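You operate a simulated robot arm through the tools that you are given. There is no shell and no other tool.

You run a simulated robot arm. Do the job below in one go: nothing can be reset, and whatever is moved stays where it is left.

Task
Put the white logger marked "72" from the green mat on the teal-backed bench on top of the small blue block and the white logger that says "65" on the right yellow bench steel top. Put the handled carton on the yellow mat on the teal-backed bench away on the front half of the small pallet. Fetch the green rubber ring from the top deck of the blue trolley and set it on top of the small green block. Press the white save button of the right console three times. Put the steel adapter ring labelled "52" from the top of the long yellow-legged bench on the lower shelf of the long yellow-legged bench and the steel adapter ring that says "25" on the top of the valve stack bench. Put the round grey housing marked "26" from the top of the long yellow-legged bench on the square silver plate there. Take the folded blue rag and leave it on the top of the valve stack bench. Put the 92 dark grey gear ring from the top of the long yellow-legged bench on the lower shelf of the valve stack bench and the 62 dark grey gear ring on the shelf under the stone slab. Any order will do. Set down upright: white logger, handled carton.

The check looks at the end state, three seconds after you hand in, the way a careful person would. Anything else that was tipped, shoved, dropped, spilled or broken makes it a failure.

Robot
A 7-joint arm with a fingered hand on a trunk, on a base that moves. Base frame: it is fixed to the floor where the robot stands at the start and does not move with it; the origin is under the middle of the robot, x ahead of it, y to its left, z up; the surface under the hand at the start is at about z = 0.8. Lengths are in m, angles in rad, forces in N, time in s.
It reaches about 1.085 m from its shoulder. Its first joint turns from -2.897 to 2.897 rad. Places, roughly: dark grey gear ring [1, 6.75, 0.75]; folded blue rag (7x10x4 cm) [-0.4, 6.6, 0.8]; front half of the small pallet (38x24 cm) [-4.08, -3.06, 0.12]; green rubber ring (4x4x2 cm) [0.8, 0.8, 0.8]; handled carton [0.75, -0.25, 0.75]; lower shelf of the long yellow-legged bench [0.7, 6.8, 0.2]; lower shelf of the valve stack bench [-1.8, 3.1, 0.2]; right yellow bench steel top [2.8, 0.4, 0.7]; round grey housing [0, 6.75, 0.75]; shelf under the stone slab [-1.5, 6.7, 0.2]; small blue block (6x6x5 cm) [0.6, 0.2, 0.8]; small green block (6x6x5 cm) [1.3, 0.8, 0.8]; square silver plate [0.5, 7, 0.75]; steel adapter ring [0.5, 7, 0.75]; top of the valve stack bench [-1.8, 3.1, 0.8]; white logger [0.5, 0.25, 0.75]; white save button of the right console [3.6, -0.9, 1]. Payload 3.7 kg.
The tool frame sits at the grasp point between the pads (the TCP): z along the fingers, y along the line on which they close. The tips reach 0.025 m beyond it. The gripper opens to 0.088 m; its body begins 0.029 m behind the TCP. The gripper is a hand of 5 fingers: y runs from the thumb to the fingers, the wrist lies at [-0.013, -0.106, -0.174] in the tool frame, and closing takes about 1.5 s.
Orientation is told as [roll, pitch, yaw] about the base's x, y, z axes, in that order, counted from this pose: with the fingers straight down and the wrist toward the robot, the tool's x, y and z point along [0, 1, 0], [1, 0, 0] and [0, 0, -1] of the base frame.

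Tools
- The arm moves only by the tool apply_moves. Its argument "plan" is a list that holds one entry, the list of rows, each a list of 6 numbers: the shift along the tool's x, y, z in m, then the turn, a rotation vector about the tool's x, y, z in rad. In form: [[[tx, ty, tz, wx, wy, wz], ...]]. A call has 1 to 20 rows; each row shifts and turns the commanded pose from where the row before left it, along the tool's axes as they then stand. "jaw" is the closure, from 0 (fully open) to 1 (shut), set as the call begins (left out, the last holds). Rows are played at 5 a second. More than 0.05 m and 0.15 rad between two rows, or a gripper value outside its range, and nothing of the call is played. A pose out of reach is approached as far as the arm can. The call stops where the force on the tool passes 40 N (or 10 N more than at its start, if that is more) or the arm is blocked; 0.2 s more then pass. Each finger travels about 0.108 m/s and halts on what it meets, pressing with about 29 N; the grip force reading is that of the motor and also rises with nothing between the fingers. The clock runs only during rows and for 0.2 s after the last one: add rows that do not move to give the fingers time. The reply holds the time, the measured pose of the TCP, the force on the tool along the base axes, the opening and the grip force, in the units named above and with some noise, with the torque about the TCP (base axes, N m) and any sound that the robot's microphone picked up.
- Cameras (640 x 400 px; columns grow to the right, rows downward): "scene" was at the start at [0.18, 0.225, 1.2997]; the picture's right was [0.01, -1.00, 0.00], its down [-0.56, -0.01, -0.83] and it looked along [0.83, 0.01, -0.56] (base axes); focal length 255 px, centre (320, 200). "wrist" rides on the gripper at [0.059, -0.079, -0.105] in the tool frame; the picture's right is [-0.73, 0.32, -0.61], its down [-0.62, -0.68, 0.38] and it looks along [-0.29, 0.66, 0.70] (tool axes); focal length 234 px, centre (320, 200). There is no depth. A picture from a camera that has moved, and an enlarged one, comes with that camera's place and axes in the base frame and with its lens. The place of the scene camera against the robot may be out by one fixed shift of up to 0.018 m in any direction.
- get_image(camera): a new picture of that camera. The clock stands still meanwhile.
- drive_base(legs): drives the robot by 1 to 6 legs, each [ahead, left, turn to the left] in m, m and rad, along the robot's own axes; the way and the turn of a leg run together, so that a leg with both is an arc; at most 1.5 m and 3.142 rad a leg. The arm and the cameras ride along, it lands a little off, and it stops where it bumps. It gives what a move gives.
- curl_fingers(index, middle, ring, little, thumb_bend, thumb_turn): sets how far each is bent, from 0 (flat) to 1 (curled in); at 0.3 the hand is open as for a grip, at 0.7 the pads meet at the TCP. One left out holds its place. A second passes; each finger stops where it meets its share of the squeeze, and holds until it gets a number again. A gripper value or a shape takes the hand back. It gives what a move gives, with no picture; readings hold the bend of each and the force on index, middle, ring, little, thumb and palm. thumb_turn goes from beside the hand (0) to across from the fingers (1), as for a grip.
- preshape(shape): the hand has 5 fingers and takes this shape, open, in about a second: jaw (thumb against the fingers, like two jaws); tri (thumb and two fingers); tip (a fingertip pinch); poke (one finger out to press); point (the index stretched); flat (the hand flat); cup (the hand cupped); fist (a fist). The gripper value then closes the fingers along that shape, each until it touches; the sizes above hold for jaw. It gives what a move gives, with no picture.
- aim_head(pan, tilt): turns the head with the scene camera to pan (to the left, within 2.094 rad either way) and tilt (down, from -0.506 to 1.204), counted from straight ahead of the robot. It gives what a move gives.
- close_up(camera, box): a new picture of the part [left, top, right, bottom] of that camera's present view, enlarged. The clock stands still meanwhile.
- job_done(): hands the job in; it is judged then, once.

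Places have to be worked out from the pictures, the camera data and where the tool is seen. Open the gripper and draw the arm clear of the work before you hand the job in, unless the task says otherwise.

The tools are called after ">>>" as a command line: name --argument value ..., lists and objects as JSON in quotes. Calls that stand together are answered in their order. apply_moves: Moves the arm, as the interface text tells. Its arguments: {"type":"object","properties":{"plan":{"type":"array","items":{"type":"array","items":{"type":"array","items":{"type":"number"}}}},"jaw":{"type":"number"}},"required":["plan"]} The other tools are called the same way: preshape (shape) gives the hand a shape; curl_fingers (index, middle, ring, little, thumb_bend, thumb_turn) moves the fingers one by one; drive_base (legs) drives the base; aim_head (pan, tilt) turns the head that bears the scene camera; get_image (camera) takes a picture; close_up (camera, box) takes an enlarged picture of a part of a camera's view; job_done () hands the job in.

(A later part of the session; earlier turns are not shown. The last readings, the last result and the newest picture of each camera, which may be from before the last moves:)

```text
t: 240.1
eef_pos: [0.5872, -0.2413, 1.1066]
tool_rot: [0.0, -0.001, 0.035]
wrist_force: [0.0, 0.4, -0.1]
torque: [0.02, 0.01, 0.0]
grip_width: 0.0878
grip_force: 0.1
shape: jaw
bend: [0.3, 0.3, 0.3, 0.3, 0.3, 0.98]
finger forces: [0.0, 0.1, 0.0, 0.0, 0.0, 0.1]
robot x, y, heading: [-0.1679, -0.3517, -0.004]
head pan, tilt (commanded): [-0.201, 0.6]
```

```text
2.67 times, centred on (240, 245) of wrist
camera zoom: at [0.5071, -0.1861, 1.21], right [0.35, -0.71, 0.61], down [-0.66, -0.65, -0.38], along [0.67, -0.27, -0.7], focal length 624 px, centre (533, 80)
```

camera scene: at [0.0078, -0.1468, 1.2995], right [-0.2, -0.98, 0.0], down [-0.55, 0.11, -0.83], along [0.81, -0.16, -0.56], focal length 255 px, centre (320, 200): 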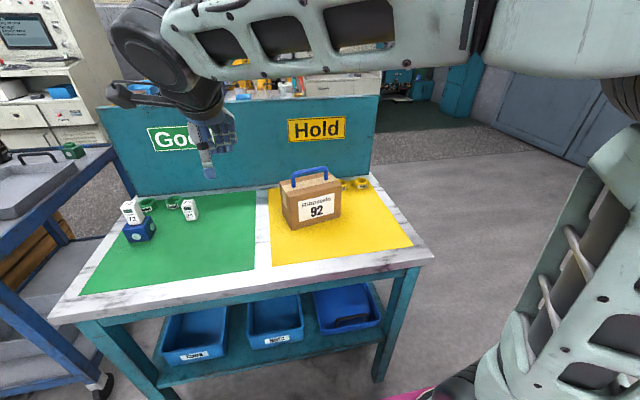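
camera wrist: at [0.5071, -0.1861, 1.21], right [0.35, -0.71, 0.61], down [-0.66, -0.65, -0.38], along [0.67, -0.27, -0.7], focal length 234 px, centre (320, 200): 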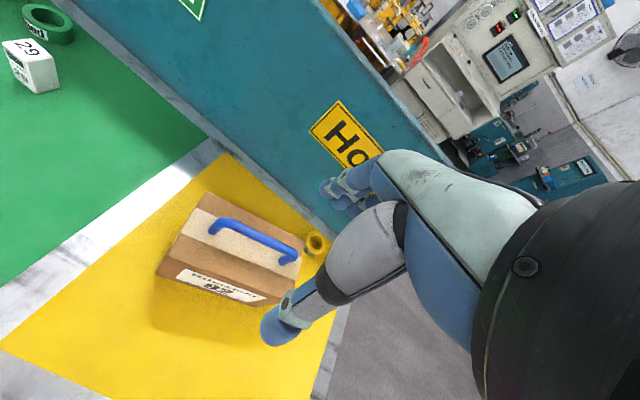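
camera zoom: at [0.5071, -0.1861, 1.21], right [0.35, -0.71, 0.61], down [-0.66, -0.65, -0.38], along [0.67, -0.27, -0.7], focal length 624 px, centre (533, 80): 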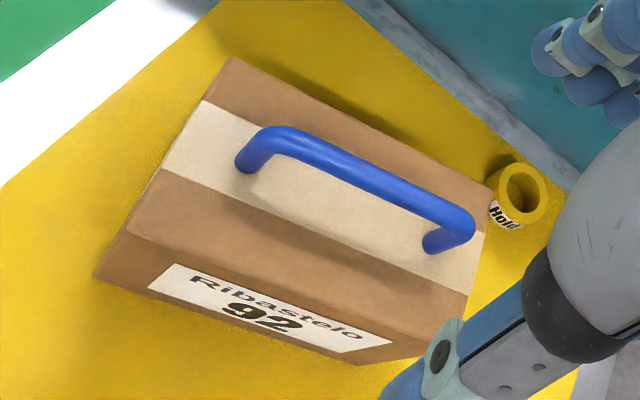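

The handle bar runs from about [0.620, −0.196] to [0.642, −0.281] at z ≈ 0.97, yawed 0.25 rad. I align the hand to it and lower partway.

>>> apply_moves --plan '[[[0, 0, 0, 0, 0, -0.11], [0, 0, 0, 0, 0, -0.105], [-0.0081, 0.0431, 0, 0, 0, 0], [0, 0, 0.04, 0, 0, 0], [0, 0, 0.04, 0, 0, 0], [0, 0, 0.025, 0, 0, 0], [0, 0, 0, 0, 0, 0]]]'

>>> close_up --camera "wrist" --box '[180, 130, 420, 350]'

>>> close_up --camera "scene" --box '[235, 130, 395, 250]'

```text
t: 241.7
eef_pos: [0.6301, -0.2389, 0.9993]
tool_rot: [0.0, 0.0, 0.25]
wrist_force: [0.8, 0.2, 0.0]
torque: [0.0, 0.03, 0.01]
grip_width: 0.0874
grip_force: 0.1
shape: jaw
bend: [0.3, 0.3, 0.3, 0.3, 0.3, 0.98]
finger forces: [0.0, 0.1, 0.0, 0.1, 0.1, 0.0]
robot x, y, heading: [-0.167, -0.3578, 0.006]
head pan, tilt (commanded): [-0.201, 0.6]
```

```text
1.82 times, centred on (300, 240) of wrist
camera zoom: at [0.5396, -0.2012, 1.1043], right [0.49, -0.62, 0.61], down [-0.51, -0.77, -0.38], along [0.71, -0.12, -0.7], focal length 426 px, centre (356, 127)
```

zoom: 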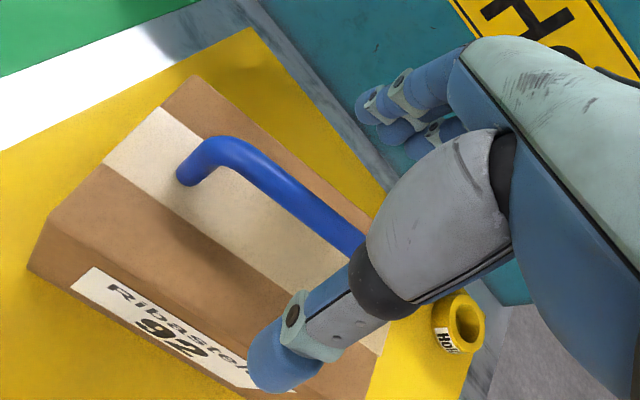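

```text
3.33 times, centred on (315, 190) of scene
camera zoom: at [0.0078, -0.1469, 1.2995], right [-0.2, -0.98, 0.0], down [-0.55, 0.11, -0.83], along [0.81, -0.16, -0.56], focal length 849 px, centre (337, 233)
```

zoom: 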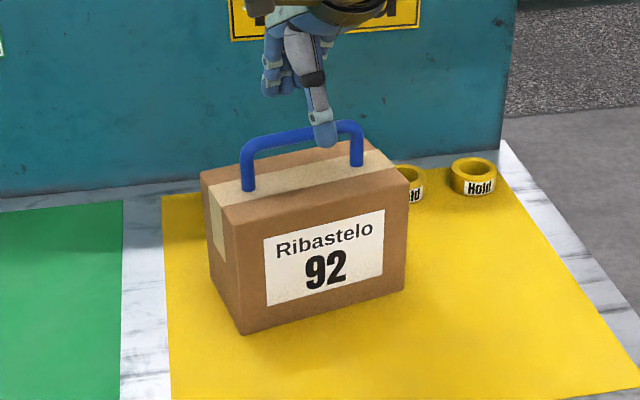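

The alignment is consistent in both views. I lower the last 3 cm so the bar is at the grasp point.

>>> apply_moves --plan '[[[0, 0, 0.015, 0, 0, 0], [0, 0, 0.01, 0, 0, 0], [0, 0, 0.006, 0, 0, 0], [0, 0, 0, 0, 0, 0]]]'

>>> close_up --camera "wrist" --box '[180, 130, 420, 350]'

>>> close_up --camera "scene" --box '[235, 130, 395, 250]'

```text
t: 242.7
eef_pos: [0.6302, -0.2389, 0.9698]
tool_rot: [0.0, 0.001, 0.249]
wrist_force: [0.1, 1.1, 0.3]
torque: [0.02, 0.0, -0.02]
grip_width: 0.0878
grip_force: 0.1
shape: jaw
bend: [0.3, 0.3, 0.3, 0.3, 0.3, 0.98]
finger forces: [0.0, 0.1, 0.0, 0.0, 0.0, 0.0]
robot x, y, heading: [-0.1692, -0.358, 0.005]
head pan, tilt (commanded): [-0.201, 0.6]
```

```text
1.82 times, centred on (300, 240) of wrist
camera zoom: at [0.5394, -0.2018, 1.0732], right [0.49, -0.62, 0.61], down [-0.51, -0.77, -0.38], along [0.71, -0.12, -0.7], focal length 426 px, centre (356, 127)
```

zoom: 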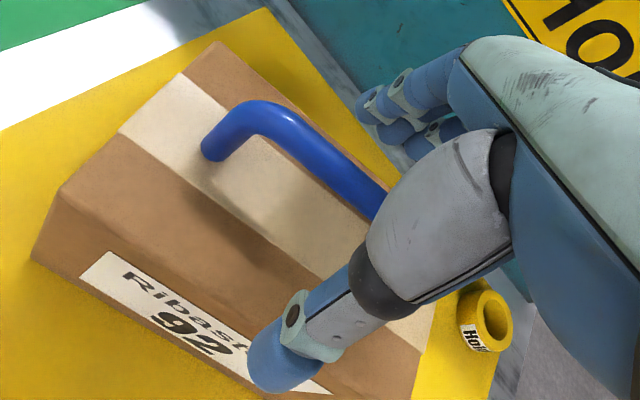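

```text
3.33 times, centred on (315, 190) of scene
camera zoom: at [0.0078, -0.1469, 1.2995], right [-0.2, -0.98, 0.0], down [-0.55, 0.11, -0.83], along [0.81, -0.16, -0.56], focal length 849 px, centre (337, 233)
```

zoom: 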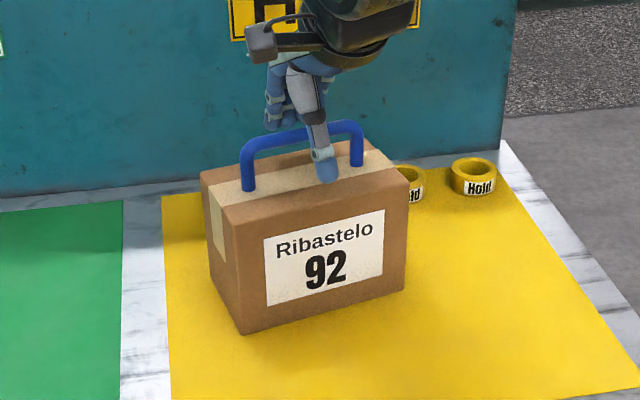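

The bar passes right through the grasp point. I go 5 mm lower and close the hand on the bar.

>>> apply_moves --plan '[[[0, 0, 0.005, 0, 0, 0], [0, 0, 0, 0, 0, 0]]]'

>>> apply_moves --plan '[[[0, 0, 0, 0, 0, 0], [0, 0, 0, 0, 0, 0], [0, 0, 0, 0, 0, 0], [0, 0, 0, 0, 0, 0], [0, 0, 0, 0, 0, 0], [0, 0, 0, 0, 0, 0], [0, 0, 0, 0, 0, 0], [0, 0, 0, 0, 0, 0]]]' --jaw 1

>>> close_up --camera "wrist" --box '[180, 130, 420, 350]'

>>> close_up --camera "scene" --box '[235, 130, 395, 250]'

```text
t: 243.3
eef_pos: [0.6299, -0.24, 0.9643]
tool_rot: [-0.001, -0.001, 0.25]
wrist_force: [0.1, -0.4, 0.6]
torque: [0.01, -0.02, 0.01]
grip_width: 0.088
grip_force: 0.1
shape: jaw
bend: [0.3, 0.3, 0.3, 0.3, 0.3, 0.98]
finger forces: [0.0, 0.0, 0.0, 0.0, 0.1, 0.1]
robot x, y, heading: [-0.1659, -0.3529, -0.001]
head pan, tilt (commanded): [-0.201, 0.6]
```

```text
t: 245.1
eef_pos: [0.6297, -0.2386, 0.9636]
tool_rot: [-0.001, 0.002, 0.248]
wrist_force: [-0.7, 0.4, 0.0]
torque: [-0.02, 0.11, 0.03]
grip_width: 0.0
grip_force: 28.4
shape: jaw
bend: [0.73, 0.7, 0.69, 0.71, 0.4, 1.0]
finger forces: [20.1, 6.7, 3.0, 1.2, 29.8, 0.1]
robot x, y, heading: [-0.1695, -0.355, 0.002]
head pan, tilt (commanded): [-0.201, 0.6]
```

```text
1.82 times, centred on (300, 240) of wrist
camera zoom: at [0.5397, -0.2016, 1.0677], right [0.49, -0.62, 0.61], down [-0.51, -0.77, -0.38], along [0.71, -0.12, -0.7], focal length 426 px, centre (356, 127)
```

zoom: 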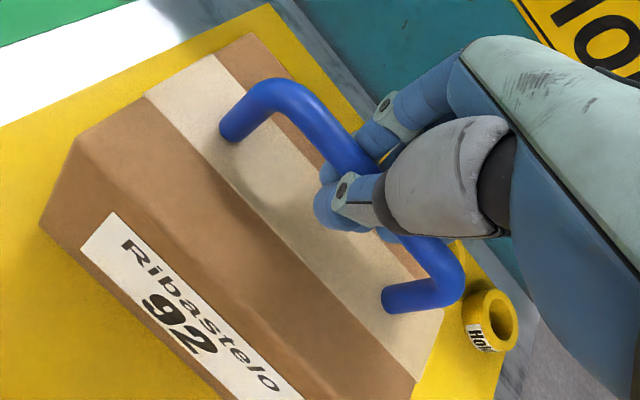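

```text
3.33 times, centred on (315, 190) of scene
camera zoom: at [0.0082, -0.1468, 1.2994], right [-0.2, -0.98, 0.0], down [-0.55, 0.11, -0.82], along [0.81, -0.16, -0.57], focal length 849 px, centre (337, 233)
```

zoom: 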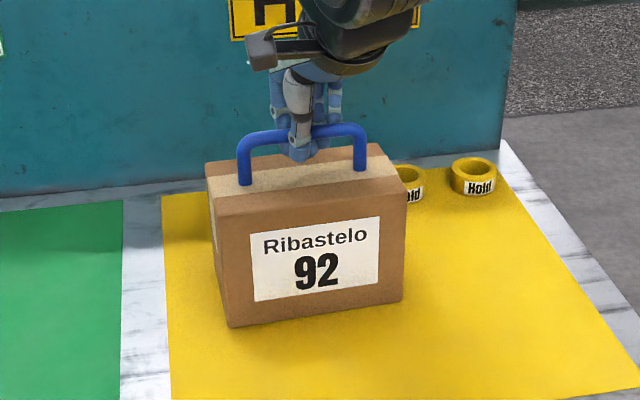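

The hand has closed around the bar. I lift slowly and check the hang.

>>> apply_moves --plan '[[[0, 0, -0.01, 0, 0, 0], [0, 0, -0.015, 0, 0, 0], [0, 0, -0.02, 0, 0, 0], [0, 0, -0.03, 0, 0, 0], [0, 0, -0.03, 0, 0, 0], [0, 0, 0, 0, 0, 0]]]'

>>> get_image --camera "wrist"

>>> get_image --camera "scene"

```text
t: 246.5
eef_pos: [0.6319, -0.2391, 1.0679]
tool_rot: [-0.001, 0.002, 0.25]
wrist_force: [0.0, -0.5, -13.6]
torque: [0.03, 0.1, -0.02]
grip_width: 0.0
grip_force: 28.7
shape: jaw
bend: [0.73, 0.7, 0.7, 0.66, 0.4, 1.0]
finger forces: [10.6, 6.9, 2.9, 1.3, 30.3, 0.1]
robot x, y, heading: [-0.1704, -0.3516, 0.008]
head pan, tilt (commanded): [-0.201, 0.6]
```

```text
taken
camera wrist: at [0.5406, -0.2016, 1.1732], right [0.49, -0.62, 0.61], down [-0.51, -0.77, -0.38], along [0.71, -0.12, -0.7], focal length 234 px, centre (320, 200)
```

wrist: 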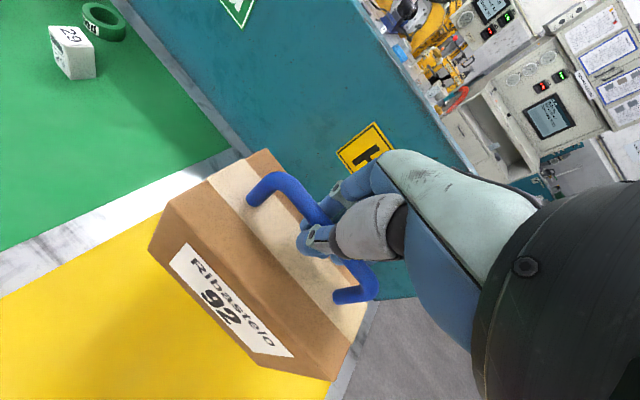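

```text
taken
camera scene: at [0.0083, -0.1468, 1.2994], right [-0.2, -0.98, 0.0], down [-0.55, 0.11, -0.82], along [0.81, -0.16, -0.57], focal length 255 px, centre (320, 200)
```

scene: 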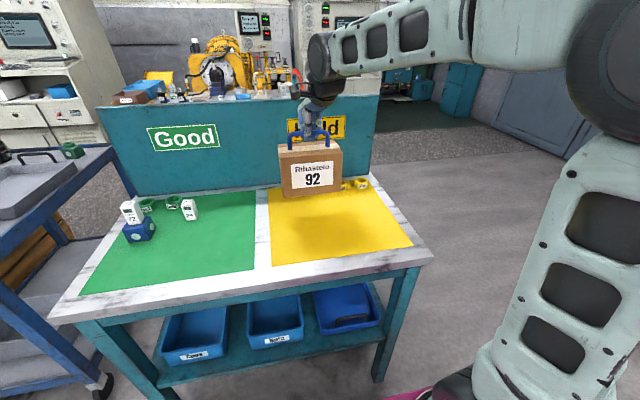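

The carton (about 1.4 kg) hangs upright from the handle. I back away from the bench and strafe right, then turn toward the small pallet in the far corner.

>>> drive_base --legs '[[-0.45, 0, 0], [0, -1.5, 0], [0, -0.5, 0]]'

>>> aim_head --pan -2.0 --tilt 0.3

>>> get_image --camera "scene"

>>> aim_head --pan 2.09 --tilt 0.3

>>> get_image --camera "scene"

```text
t: 258.8
eef_pos: [0.1899, -2.224, 1.0683]
tool_rot: [-0.001, 0.002, 0.251]
wrist_force: [-0.8, -0.5, -13.9]
torque: [-0.03, 0.09, 0.02]
grip_width: 0.0001
grip_force: 29.0
shape: jaw
bend: [0.73, 0.7, 0.7, 0.7, 0.4, 1.0]
finger forces: [11.4, 6.3, 3.1, 1.3, 30.3, 0.0]
robot x, y, heading: [-0.6114, -2.3435, 0.007]
head pan, tilt (commanded): [-0.201, 0.6]
```

```text
t: 260.6
eef_pos: [0.1894, -2.2245, 1.0684]
tool_rot: [0.0, 0.002, 0.254]
wrist_force: [-0.4, -0.1, -13.4]
torque: [0.02, 0.11, 0.03]
grip_width: 0.0002
grip_force: 28.7
shape: jaw
bend: [0.73, 0.7, 0.7, 0.7, 0.4, 1.0]
finger forces: [11.8, 6.6, 3.4, 1.3, 30.1, 0.0]
robot x, y, heading: [-0.6132, -2.3397, 0.009]
head pan, tilt (commanded): [-2.0, 0.3]
```

```text
taken
camera scene: at [-0.5594, -2.2025, 1.327], right [-0.91, 0.41, 0.0], down [0.12, 0.27, -0.96], along [-0.39, -0.87, -0.3], focal length 255 px, centre (320, 200)
```

scene: 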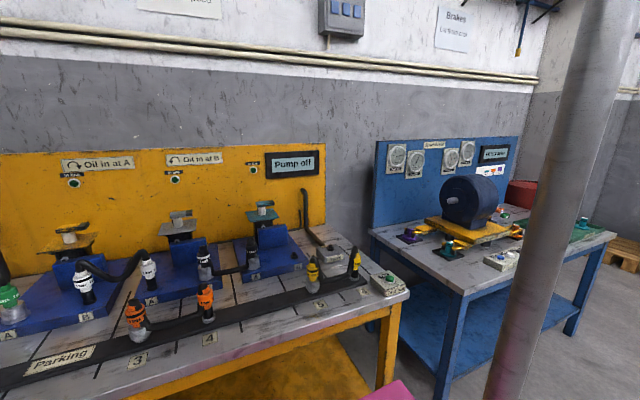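

```text
t: 263.9
eef_pos: [0.1894, -2.2236, 1.0678]
tool_rot: [-0.001, 0.002, 0.253]
wrist_force: [0.0, 0.3, -13.3]
torque: [0.04, 0.07, -0.01]
grip_width: 0.0
grip_force: 29.0
shape: jaw
bend: [0.73, 0.7, 0.7, 0.7, 0.4, 1.0]
finger forces: [11.7, 6.6, 3.3, 1.4, 30.1, 0.1]
robot x, y, heading: [-0.6098, -2.3429, 0.003]
head pan, tilt (commanded): [2.089, 0.3]
```

```text
taken
camera scene: at [-0.5679, -2.0366, 1.327], right [0.87, 0.5, 0.0], down [0.15, -0.26, -0.96], along [-0.48, 0.83, -0.3], focal length 255 px, centre (320, 200)
```

scene: 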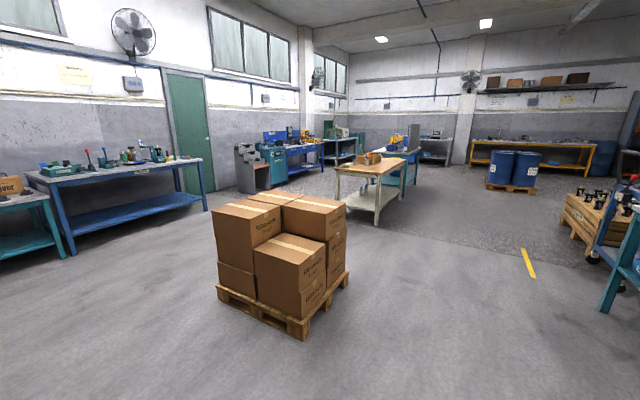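

I see I'm close to the wall benches, and the corridor toward the pallet runs along y ≈ −1.8. I move to its middle and turn left to face −x.

>>> drive_base --legs '[[0.1, 0.53, 0], [0, 0, 1.57], [0, 0, 1.56]]'

>>> aim_head --pan 0.25 --tilt 0.25

>>> get_image --camera "scene"

```text
t: 274.6
eef_pos: [-1.3149, -1.9255, 1.0681]
tool_rot: [0.0, 0.001, -2.893]
wrist_force: [0.2, -0.8, -13.5]
torque: [-0.1, -0.14, 0.01]
grip_width: 0.0
grip_force: 28.7
shape: jaw
bend: [0.73, 0.71, 0.7, 0.7, 0.41, 1.0]
finger forces: [11.1, 6.3, 4.0, 1.3, 28.6, 0.0]
robot x, y, heading: [-0.514, -1.8125, -3.137]
head pan, tilt (commanded): [2.089, 0.3]
```

```text
t: 276.5
eef_pos: [-1.3148, -1.9255, 1.068]
tool_rot: [-0.001, 0.001, -2.894]
wrist_force: [-0.4, -0.3, -14.7]
torque: [-0.06, -0.13, 0.02]
grip_width: 0.0
grip_force: 29.0
shape: jaw
bend: [0.73, 0.71, 0.7, 0.7, 0.41, 1.0]
finger forces: [11.2, 6.2, 3.2, 1.4, 29.0, 0.0]
robot x, y, heading: [-0.5127, -1.8123, -3.141]
head pan, tilt (commanded): [0.25, 0.25]
```

```text
taken
camera scene: at [-0.7127, -2.0611, 1.3316], right [-0.25, 0.97, 0.0], down [0.24, 0.06, -0.97], along [-0.94, -0.24, -0.25], focal length 255 px, centre (320, 200)
```

scene: 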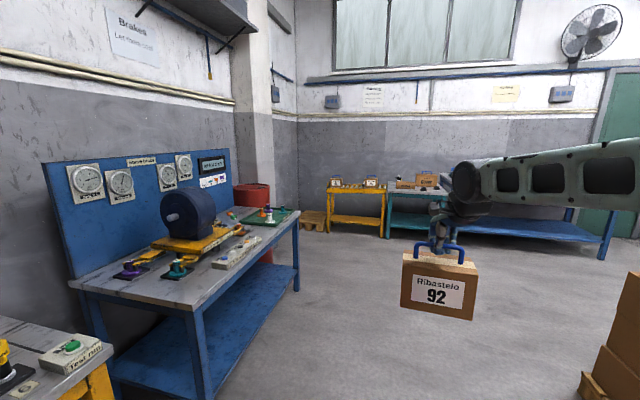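

The small pallet is visible by the far wall, left of the small yellow bench. I zoom in on it.

>>> close_up --camera "scene" --box '[260, 160, 420, 260]'

```text
4.00 times, centred on (340, 210) of scene
camera zoom: at [-0.7127, -2.0611, 1.3316], right [-0.25, 0.97, 0.0], down [0.24, 0.06, -0.97], along [-0.94, -0.24, -0.25], focal length 1018 px, centre (240, 160)
```

zoom: 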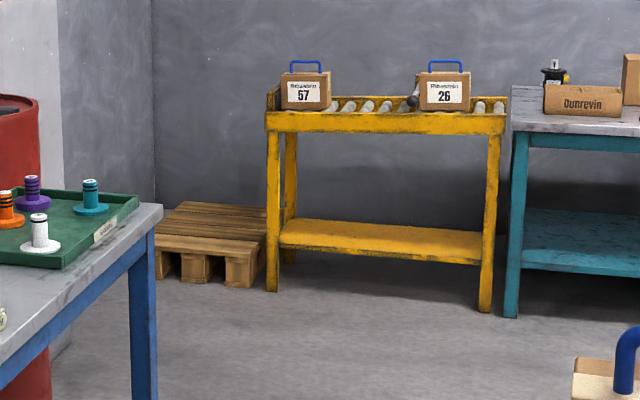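

The pallet spans about x −4.54…−4.0, y −3.25…−2.87, its front half facing us, with the roller bench to its right. I drive closer along the corridor and look again.

>>> drive_base --legs '[[1.5, 0, 0], [0.3, 0.4, 0]]'

>>> aim_head --pan 0.35 --tilt 0.45

>>> get_image --camera "scene"

>>> aim_head --pan 1.1 --tilt 0.6

>>> get_image --camera "scene"

```text
t: 286.5
eef_pos: [-3.1239, -2.3145, 1.0688]
tool_rot: [0.0, 0.002, -2.9]
wrist_force: [-1.1, -1.0, -13.9]
torque: [-0.11, -0.12, 0.01]
grip_width: 0.0
grip_force: 29.8
shape: jaw
bend: [0.73, 0.71, 0.7, 0.7, 0.41, 1.0]
finger forces: [11.3, 6.3, 3.7, 1.3, 29.0, 0.1]
robot x, y, heading: [-2.3178, -2.2068, 3.133]
head pan, tilt (commanded): [0.25, 0.25]
```

```text
t: 287.2
eef_pos: [-3.1236, -2.3144, 1.0685]
tool_rot: [0.0, 0.002, -2.9]
wrist_force: [-0.6, -0.3, -13.6]
torque: [-0.04, -0.1, 0.02]
grip_width: 0.0001
grip_force: 29.0
shape: jaw
bend: [0.73, 0.71, 0.7, 0.7, 0.41, 1.0]
finger forces: [11.5, 6.2, 3.3, 1.4, 29.1, 0.0]
robot x, y, heading: [-2.325, -2.2071, 3.136]
head pan, tilt (commanded): [0.351, 0.45]
```

```text
taken
camera scene: at [-2.5186, -2.464, 1.313], right [-0.34, 0.94, 0.0], down [0.41, 0.15, -0.9], along [-0.85, -0.3, -0.44], focal length 255 px, centre (320, 200)
```

scene: 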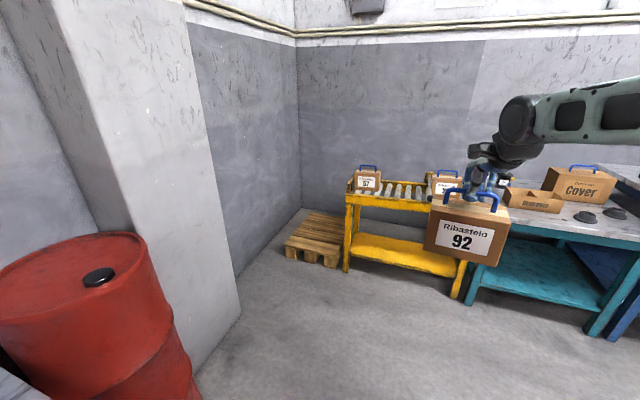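

```text
t: 288.3
eef_pos: [-3.1238, -2.3153, 1.0678]
tool_rot: [0.0, 0.002, -2.902]
wrist_force: [0.3, 0.2, -13.1]
torque: [-0.03, -0.12, 0.0]
grip_width: 0.0003
grip_force: 29.4
shape: jaw
bend: [0.73, 0.71, 0.7, 0.7, 0.41, 1.0]
finger forces: [11.5, 6.1, 3.1, 1.4, 29.1, 0.0]
robot x, y, heading: [-2.321, -2.2084, 3.139]
head pan, tilt (commanded): [1.1, 0.6]
```

```text
taken
camera scene: at [-2.4727, -2.5114, 1.2994], right [-0.89, 0.46, 0.0], down [0.26, 0.5, -0.83], along [-0.38, -0.73, -0.56], focal length 255 px, centre (320, 200)
```

scene: 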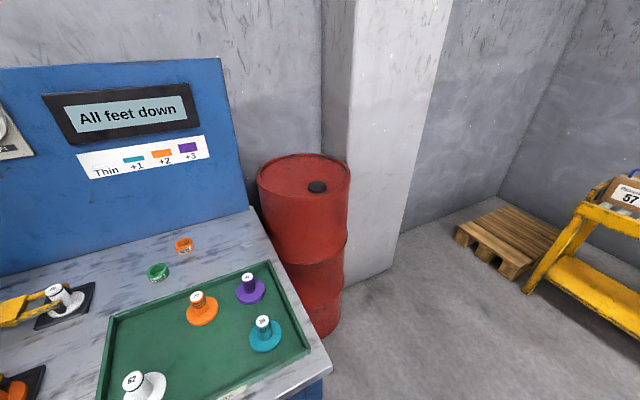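

The way is: arm to the left so the carton clears the roller bench, then forward and diagonally toward the pallet. I first move the carton to the robot's front-left.

>>> apply_moves --plan '[[[0.0407, -0.02255, 0, 0, 0, 0], [0.0407, -0.02255, 0, 0, 0, 0], [0.0407, -0.02255, 0, 0, 0, 0], [0.0407, -0.02255, 0, 0, 0, 0], [0.0407, -0.02255, 0, 0, 0, 0], [0.0407, -0.02255, 0, 0, 0, 0], [0.0407, -0.02255, 0, 0, 0, 0], [0.0407, -0.02255, 0, 0, 0, 0], [0, 0, 0, 0, 0, 0]]]'

>>> aim_head --pan 0.6 --tilt 0.5

>>> get_image --camera "scene"

```text
t: 290.3
eef_pos: [-2.8719, -2.5892, 1.0681]
tool_rot: [-0.001, 0.003, -2.903]
wrist_force: [-1.6, 0.3, -13.9]
torque: [0.07, -0.09, -0.04]
grip_width: 0.0
grip_force: 28.6
shape: jaw
bend: [0.73, 0.71, 0.7, 0.7, 0.42, 1.0]
finger forces: [12.6, 5.2, 2.3, 1.5, 30.6, 0.0]
robot x, y, heading: [-2.3237, -2.2061, 3.136]
head pan, tilt (commanded): [1.1, 0.6]
```

```text
t: 291.2
eef_pos: [-2.8708, -2.5879, 1.0678]
tool_rot: [0.0, 0.003, -2.9]
wrist_force: [1.3, 0.1, -13.1]
torque: [-0.07, -0.14, 0.02]
grip_width: 0.0001
grip_force: 29.2
shape: jaw
bend: [0.73, 0.71, 0.7, 0.7, 0.42, 1.0]
finger forces: [12.9, 5.9, 3.2, 1.7, 29.5, 0.1]
robot x, y, heading: [-2.324, -2.2057, 3.133]
head pan, tilt (commanded): [0.6, 0.499]
```

```text
taken
camera scene: at [-2.5072, -2.4841, 1.3085], right [-0.56, 0.83, 0.0], down [0.4, 0.27, -0.88], along [-0.73, -0.49, -0.48], focal length 255 px, centre (320, 200)
```

scene: 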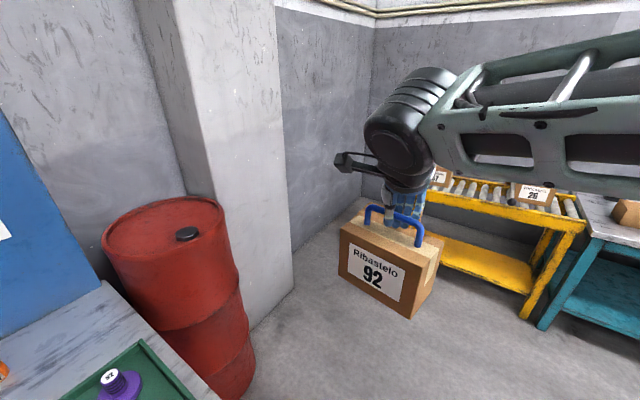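

Carton is at front-left and hanging level. I drive forward 0.35 m, then diagonally to stand in front of the pallet.

>>> drive_base --legs '[[0.35, 0, 0.005], [0.71, 0.47, 0]]'

>>> aim_head --pan 0.5 --tilt 0.75

>>> get_image --camera "scene"

>>> get_image --camera "wrist"

```text
t: 297.6
eef_pos: [-3.9268, -3.0625, 1.0683]
tool_rot: [0.0, 0.001, -2.893]
wrist_force: [0.1, -0.7, -12.7]
torque: [-0.04, -0.11, -0.01]
grip_width: 0.0
grip_force: 29.0
shape: jaw
bend: [0.73, 0.71, 0.7, 0.7, 0.42, 1.0]
finger forces: [12.7, 5.8, 3.2, 1.6, 29.8, 0.0]
robot x, y, heading: [-3.3838, -2.6779, -3.134]
head pan, tilt (commanded): [0.6, 0.499]
```

```text
t: 298.4
eef_pos: [-3.9268, -3.0636, 1.068]
tool_rot: [0.0, 0.002, -2.893]
wrist_force: [0.2, 0.0, -14.4]
torque: [-0.06, -0.13, 0.0]
grip_width: 0.0002
grip_force: 29.1
shape: jaw
bend: [0.73, 0.71, 0.7, 0.7, 0.42, 1.0]
finger forces: [12.7, 5.9, 2.9, 1.5, 29.6, 0.0]
robot x, y, heading: [-3.3844, -2.6805, -3.134]
head pan, tilt (commanded): [0.499, 0.75]
```

```text
taken
camera scene: at [-3.562, -2.9439, 1.2866], right [-0.48, 0.88, 0.0], down [0.6, 0.33, -0.73], along [-0.64, -0.35, -0.68], focal length 255 px, centre (320, 200)
```

scene: 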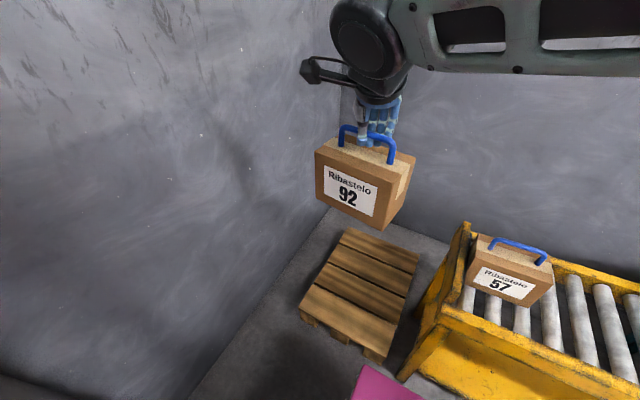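

```text
taken
camera wrist: at [-3.8363, -3.1012, 1.1729], right [-0.49, 0.62, 0.61], down [0.51, 0.77, -0.38], along [-0.71, 0.12, -0.7], focal length 234 px, centre (320, 200)
```

wrist: 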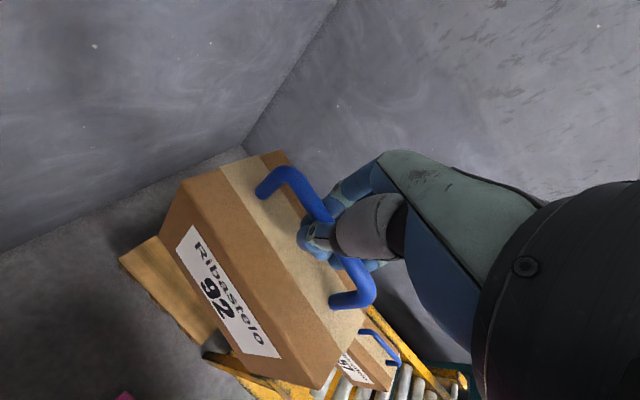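

I'm in front of the pallet. Before lowering, I check where the elbow and forearm are relative to the roller bench.

>>> aim_head --pan -0.3 --tilt 0.5

>>> get_image --camera "scene"

>>> aim_head --pan -1.0 --tilt 0.7

>>> get_image --camera "scene"

```text
t: 299.5
eef_pos: [-3.9261, -3.0632, 1.0695]
tool_rot: [-0.002, 0.003, -2.892]
wrist_force: [-1.0, 0.7, -14.2]
torque: [-0.02, -0.13, -0.01]
grip_width: 0.0001
grip_force: 29.3
shape: jaw
bend: [0.73, 0.71, 0.7, 0.7, 0.42, 1.0]
finger forces: [12.8, 5.8, 2.7, 1.6, 29.6, 0.1]
robot x, y, heading: [-3.3825, -2.675, -3.139]
head pan, tilt (commanded): [-0.3, 0.499]
```

```text
taken
camera scene: at [-3.5763, -2.8774, 1.3085], right [0.29, 0.96, 0.0], down [0.46, -0.14, -0.88], along [-0.84, 0.26, -0.48], focal length 255 px, centre (320, 200)
```

scene: 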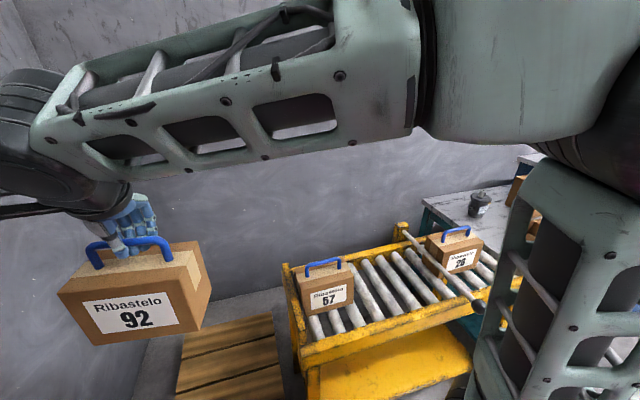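

```text
t: 300.6
eef_pos: [-3.9281, -3.0635, 1.0683]
tool_rot: [0.0, 0.001, -2.892]
wrist_force: [0.2, -0.7, -13.4]
torque: [-0.02, -0.12, 0.02]
grip_width: 0.0
grip_force: 29.0
shape: jaw
bend: [0.73, 0.71, 0.7, 0.7, 0.42, 1.0]
finger forces: [12.8, 5.9, 2.8, 1.6, 29.6, 0.0]
robot x, y, heading: [-3.3807, -2.6779, -3.135]
head pan, tilt (commanded): [-1.0, 0.7]
```

```text
taken
camera scene: at [-3.5355, -2.8326, 1.2908], right [0.84, 0.54, 0.0], down [0.35, -0.54, -0.77], along [-0.42, 0.64, -0.64], focal length 255 px, centre (320, 200)
```

scene: 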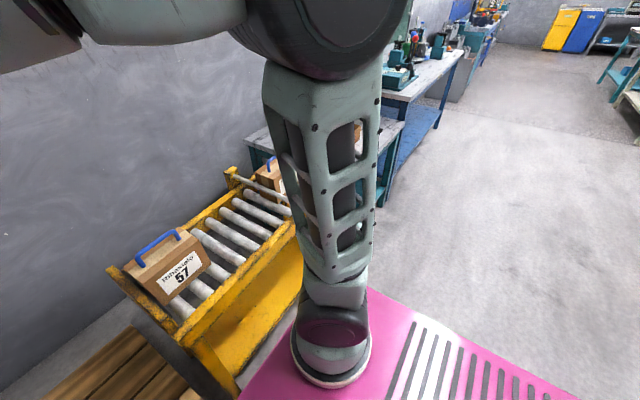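

The arm works elbow-up, so its forearm stays high over the roller bench. I move the carton over the front half of the pallet, then lower it in stages.

>>> apply_moves --plan '[[[-0.0108, 0.0393, 0, 0, 0, 0], [-0.0108, 0.0393, 0, 0, 0, 0], [-0.0108, 0.0393, 0, 0, 0, 0], [-0.0108, 0.0393, 0, 0, 0, 0], [0, 0, 0.05, 0, 0, 0], [0, 0, 0.05, 0, 0, 0], [0, 0, 0.05, 0, 0, 0], [0, 0, 0.05, 0, 0, 0], [0, 0, 0.05, 0, 0, 0], [0, 0, 0.05, 0, 0, 0], [0, 0, 0.05, 0, 0, 0], [0, 0, 0.05, 0, 0, 0], [0, 0, 0, 0, 0, 0]]]'

>>> aim_head --pan 0.5 --tilt 0.8

>>> get_image --camera "scene"

>>> get_image --camera "wrist"

```text
t: 303.4
eef_pos: [-4.0907, -3.0586, 0.6681]
tool_rot: [0.0, 0.003, -2.891]
wrist_force: [-1.4, 0.1, -13.9]
torque: [0.01, -0.08, -0.02]
grip_width: 0.0
grip_force: 28.8
shape: jaw
bend: [0.72, 0.71, 0.7, 0.7, 0.42, 1.0]
finger forces: [12.6, 5.7, 2.4, 1.3, 29.4, 0.0]
robot x, y, heading: [-3.3822, -2.678, -3.139]
head pan, tilt (commanded): [-1.0, 0.7]
```

```text
t: 305.0
eef_pos: [-4.0907, -3.0594, 0.6687]
tool_rot: [0.0, 0.002, -2.893]
wrist_force: [0.3, 1.0, -14.3]
torque: [-0.04, -0.1, 0.02]
grip_width: 0.0
grip_force: 28.7
shape: jaw
bend: [0.72, 0.71, 0.7, 0.7, 0.42, 1.0]
finger forces: [12.6, 5.7, 2.4, 1.5, 29.2, 0.0]
robot x, y, heading: [-3.3794, -2.6773, -3.138]
head pan, tilt (commanded): [0.499, 0.799]
```

```text
taken
camera scene: at [-3.5602, -2.9428, 1.2825], right [-0.48, 0.88, 0.0], down [0.63, 0.34, -0.7], along [-0.61, -0.34, -0.72], focal length 255 px, centre (320, 200)
```

scene: 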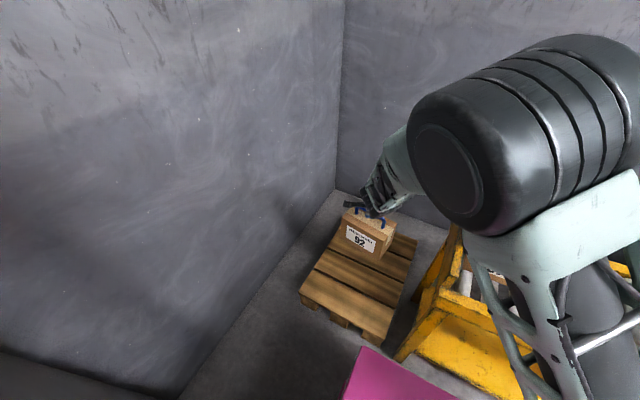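

```text
taken
camera wrist: at [-4.0004, -3.0967, 0.7729], right [-0.49, 0.62, 0.61], down [0.51, 0.77, -0.38], along [-0.71, 0.12, -0.7], focal length 234 px, centre (320, 200)
```

wrist: 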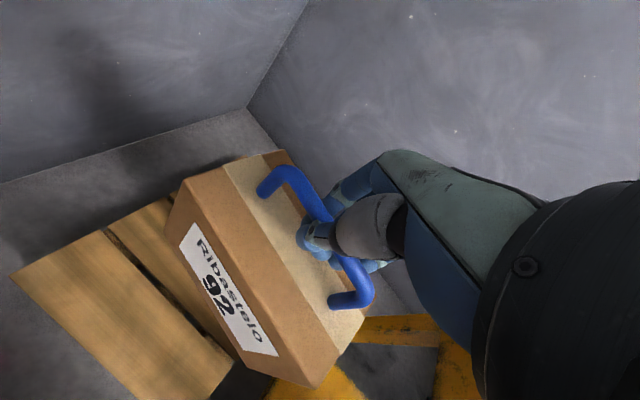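

Carton is above the pallet's front half. I lower further to about 5 cm above it.

>>> apply_moves --plan '[[[0, 0, 0.05, 0, 0, 0], [0, 0, 0.05, 0, 0, 0], [0, 0, 0.05, 0, 0, 0], [0, 0, 0.05, 0, 0, 0], [0, 0, 0.05, 0, 0, 0], [0, 0, 0.05, 0, 0, 0], [0, 0, 0.03, 0, 0, 0], [0, 0, 0, 0, 0, 0]]]'

>>> get_image --camera "scene"

>>> get_image --camera "wrist"

```text
t: 306.8
eef_pos: [-4.0885, -3.0593, 0.3387]
tool_rot: [-0.001, 0.002, -2.892]
wrist_force: [0.3, -0.6, -13.9]
torque: [-0.02, -0.16, -0.01]
grip_width: 0.0
grip_force: 28.4
shape: jaw
bend: [0.72, 0.71, 0.7, 0.7, 0.42, 1.0]
finger forces: [12.3, 5.7, 2.7, 1.5, 28.7, 0.1]
robot x, y, heading: [-3.3824, -2.6766, -3.137]
head pan, tilt (commanded): [0.499, 0.799]
```

```text
taken
camera scene: at [-3.5602, -2.9428, 1.2825], right [-0.48, 0.88, 0.0], down [0.63, 0.35, -0.7], along [-0.61, -0.34, -0.72], focal length 255 px, centre (320, 200)
```

scene: 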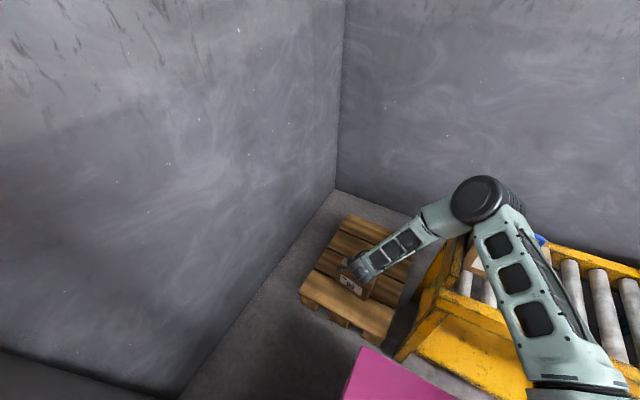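

```text
taken
camera wrist: at [-3.9985, -3.0971, 0.443], right [-0.49, 0.62, 0.61], down [0.51, 0.77, -0.38], along [-0.71, 0.12, -0.7], focal length 234 px, centre (320, 200)
```

wrist: 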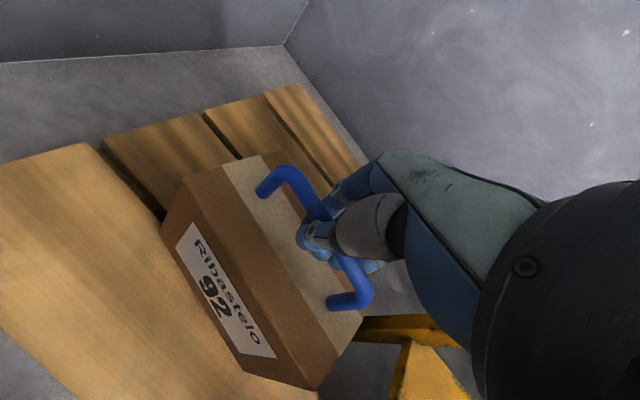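

The elbow stays clear above the roller bench. I lower the last few centimetres in guarded steps.

>>> apply_moves --plan '[[[0, 0, 0.015, 0, 0, 0], [0, 0, 0.01, 0, 0, 0], [0, 0, 0.008, 0, 0, 0], [0, 0, 0.005, 0, 0, 0], [0, 0, 0, 0, 0, 0]]]'

>>> get_image --camera "wrist"

```text
t: 308.0
eef_pos: [-4.0886, -3.0597, 0.3032]
tool_rot: [-0.001, -0.002, -2.892]
wrist_force: [0.1, 0.0, -14.1]
torque: [0.0, -0.12, -0.01]
grip_width: 0.0
grip_force: 29.0
shape: jaw
bend: [0.72, 0.71, 0.7, 0.7, 0.42, 1.0]
finger forces: [12.3, 5.6, 2.4, 1.5, 28.9, 0.0]
robot x, y, heading: [-3.3803, -2.6801, -3.141]
head pan, tilt (commanded): [0.499, 0.799]
```

```text
taken
camera wrist: at [-3.9982, -3.0983, 0.4072], right [-0.49, 0.62, 0.61], down [0.51, 0.77, -0.38], along [-0.71, 0.12, -0.69], focal length 234 px, centre (320, 200)
```

wrist: 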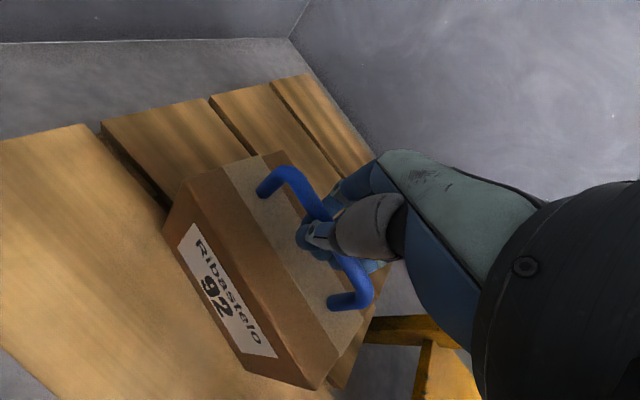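

>>> apply_moves --plan '[[[0, 0, 0.005, 0, 0, 0], [0, 0, 0.004, 0, 0, 0], [0, 0, 0.003, 0, 0, 0], [0, 0, 0.003, 0, 0, 0], [0, 0, 0, 0, 0, 0]]]'

```text
t: 309.2
eef_pos: [-4.1009, -3.0691, 0.3089]
tool_rot: [0.002, -0.036, -2.888]
wrist_force: [-0.6, -0.6, -13.8]
torque: [-0.05, -0.11, 0.0]
grip_width: 0.0002
grip_force: 28.7
shape: jaw
bend: [0.72, 0.71, 0.7, 0.7, 0.42, 1.0]
finger forces: [12.4, 5.7, 2.4, 1.4, 28.7, 0.0]
robot x, y, heading: [-3.3797, -2.6785, -3.132]
head pan, tilt (commanded): [0.499, 0.799]
```

The arm seems to hit a joint limit here rather than the pallet (no contact force, the pose drifted). I raise the carton 6 cm and will stand a little farther away so the forearm is less folded.

>>> apply_moves --plan '[[[0, 0, -0.02, 0, 0, 0], [0, 0, -0.02, 0, 0, 0], [0, 0, -0.03, 0, 0, 0], [0, 0, 0, 0, 0, 0]]]'

>>> get_image --camera "wrist"

>>> get_image --camera "scene"

```text
t: 310.2
eef_pos: [-4.0885, -3.0584, 0.3534]
tool_rot: [-0.001, 0.003, -2.891]
wrist_force: [0.4, -0.2, -13.7]
torque: [-0.05, -0.16, 0.0]
grip_width: 0.0002
grip_force: 29.2
shape: jaw
bend: [0.72, 0.71, 0.7, 0.7, 0.42, 1.0]
finger forces: [12.8, 5.7, 2.4, 1.4, 28.7, 0.0]
robot x, y, heading: [-3.379, -2.6795, -3.14]
head pan, tilt (commanded): [0.499, 0.799]
```

```text
taken
camera wrist: at [-3.9976, -3.0965, 0.4585], right [-0.49, 0.62, 0.61], down [0.51, 0.77, -0.38], along [-0.71, 0.12, -0.7], focal length 234 px, centre (320, 200)
```

wrist: 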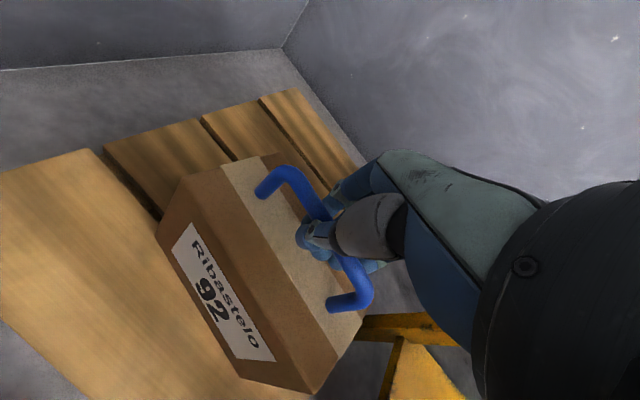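

```text
taken
camera scene: at [-3.5603, -2.9426, 1.2825], right [-0.48, 0.88, 0.0], down [0.63, 0.35, -0.7], along [-0.61, -0.34, -0.72], focal length 255 px, centre (320, 200)
```

scene: 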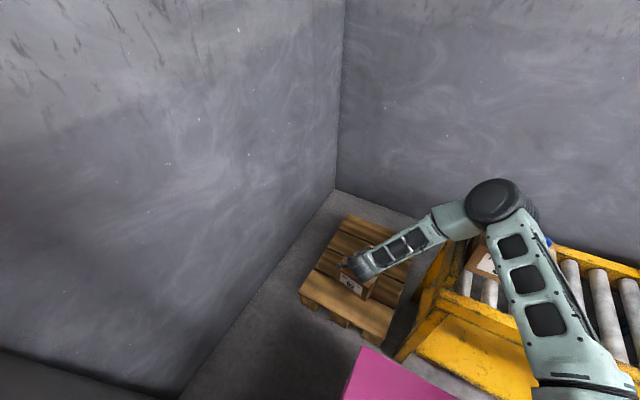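

I want to be sure the elbow didn't touch the carton on the roller bench. I zoom in there.

>>> close_up --camera "scene" --box '[430, 170, 590, 310]'

```text
2.86 times, centred on (510, 240) of scene
camera zoom: at [-3.5603, -2.9426, 1.2825], right [-0.48, 0.88, 0.0], down [0.63, 0.35, -0.7], along [-0.61, -0.34, -0.72], focal length 727 px, centre (-223, 86)
```

zoom: 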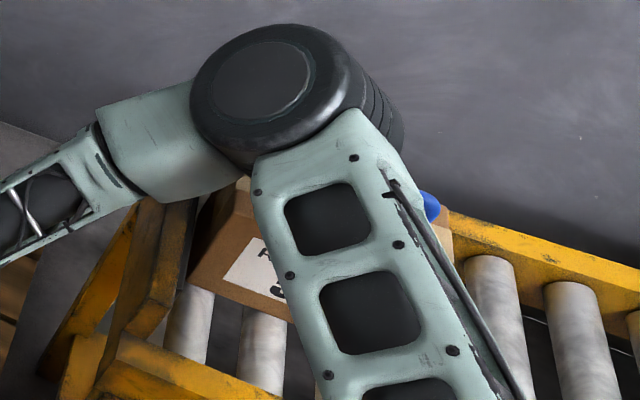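

The carton on the roller bench is where it was. To keep the elbow away from it, I back the base off 18 cm (and 5 cm right), then extend the arm back over the pallet.

>>> drive_base --legs '[[-0.18, -0.05, 0]]'

>>> apply_moves --plan '[[[0.004, 0.0465, 0, 0, 0, 0], [0.004, 0.0465, 0, 0, 0, 0], [0.004, 0.0465, 0, 0, 0, 0], [-0.008, 0.0465, 0, 0, 0, 0], [0, 0, 0, 0, 0, 0]]]'

>>> get_image --camera "scene"

>>> get_image --camera "wrist"

```text
t: 311.7
eef_pos: [-3.9088, -3.009, 0.3548]
tool_rot: [0.001, 0.003, -2.893]
wrist_force: [-0.5, 0.7, -13.8]
torque: [-0.02, -0.16, 0.0]
grip_width: 0.0
grip_force: 28.9
shape: jaw
bend: [0.72, 0.71, 0.7, 0.7, 0.42, 1.0]
finger forces: [12.4, 5.6, 2.1, 1.2, 29.0, 0.0]
robot x, y, heading: [-3.1967, -2.6255, -3.136]
head pan, tilt (commanded): [0.499, 0.799]
```

```text
t: 312.9
eef_pos: [-4.0867, -3.0576, 0.3541]
tool_rot: [0.001, 0.002, -2.892]
wrist_force: [0.2, -0.4, -14.6]
torque: [-0.03, -0.21, 0.01]
grip_width: 0.0001
grip_force: 29.0
shape: jaw
bend: [0.72, 0.71, 0.7, 0.7, 0.42, 1.0]
finger forces: [13.3, 5.5, 2.4, 1.2, 28.5, 0.1]
robot x, y, heading: [-3.1972, -2.6265, -3.138]
head pan, tilt (commanded): [0.499, 0.799]
```

```text
taken
camera scene: at [-3.3799, -2.8921, 1.2825], right [-0.48, 0.88, 0.0], down [0.63, 0.35, -0.7], along [-0.61, -0.34, -0.72], focal length 255 px, centre (320, 200)
```

scene: 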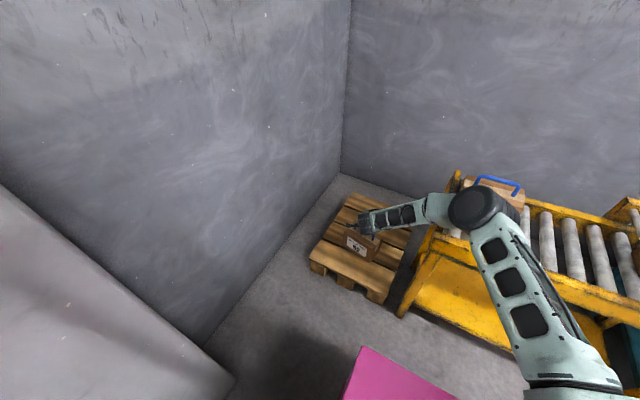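

```text
taken
camera wrist: at [-3.9966, -3.0956, 0.4583], right [-0.49, 0.62, 0.61], down [0.51, 0.77, -0.38], along [-0.71, 0.12, -0.7], focal length 234 px, centre (320, 200)
```

wrist: 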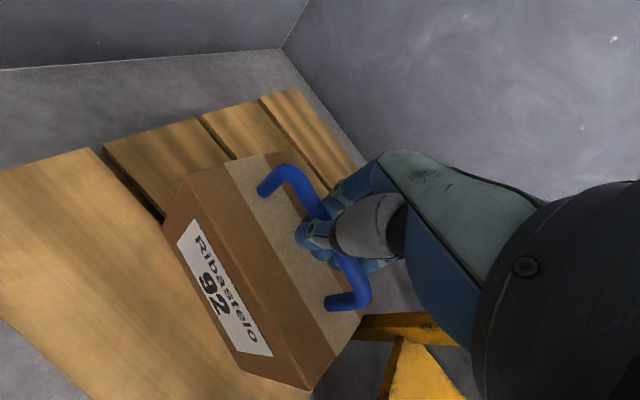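

The elbow is now well in front of the roller bench. I lower again in guarded steps.

>>> apply_moves --plan '[[[0, 0, 0.02, 0, 0, 0], [0, 0, 0.02, 0, 0, 0], [0, 0, 0.01, 0, 0, 0], [0, 0, 0.005, 0, 0, 0], [0, 0, 0, 0, 0, 0]]]'

>>> apply_moves --plan '[[[0, 0, 0.004, 0, 0, 0], [0, 0, 0.004, 0, 0, 0], [0, 0, 0.003, 0, 0, 0], [0, 0, 0, 0, 0, 0]]]'

>>> get_image --camera "wrist"

```text
t: 314.1
eef_pos: [-4.0877, -3.058, 0.299]
tool_rot: [0.0, 0.002, -2.893]
wrist_force: [0.2, 0.3, -14.6]
torque: [-0.01, -0.11, 0.02]
grip_width: 0.0001
grip_force: 29.5
shape: jaw
bend: [0.72, 0.71, 0.7, 0.7, 0.43, 1.0]
finger forces: [13.5, 5.7, 2.3, 0.9, 29.0, 0.1]
robot x, y, heading: [-3.2027, -2.6298, -3.137]
head pan, tilt (commanded): [0.499, 0.799]
```

```text
t: 315.1
eef_pos: [-4.0874, -3.058, 0.2907]
tool_rot: [0.0, 0.001, -2.891]
wrist_force: [6.1, 0.2, 13.0]
torque: [-0.08, 0.12, 0.01]
grip_width: 0.0
grip_force: 28.9
shape: jaw
bend: [0.72, 0.71, 0.7, 0.7, 0.45, 1.0]
finger forces: [7.1, 2.4, 0.1, 0.6, 7.7, 0.0]
robot x, y, heading: [-3.199, -2.63, -3.137]
head pan, tilt (commanded): [0.499, 0.799]
```

```text
taken
camera wrist: at [-3.9965, -3.0966, 0.3945], right [-0.49, 0.62, 0.61], down [0.51, 0.77, -0.38], along [-0.71, 0.12, -0.7], focal length 234 px, centre (320, 200)
```

wrist: 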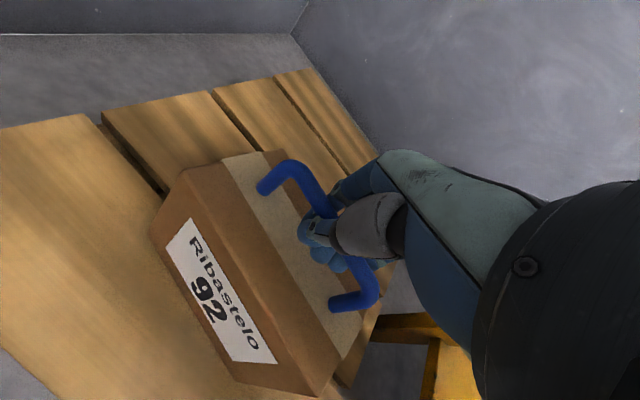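

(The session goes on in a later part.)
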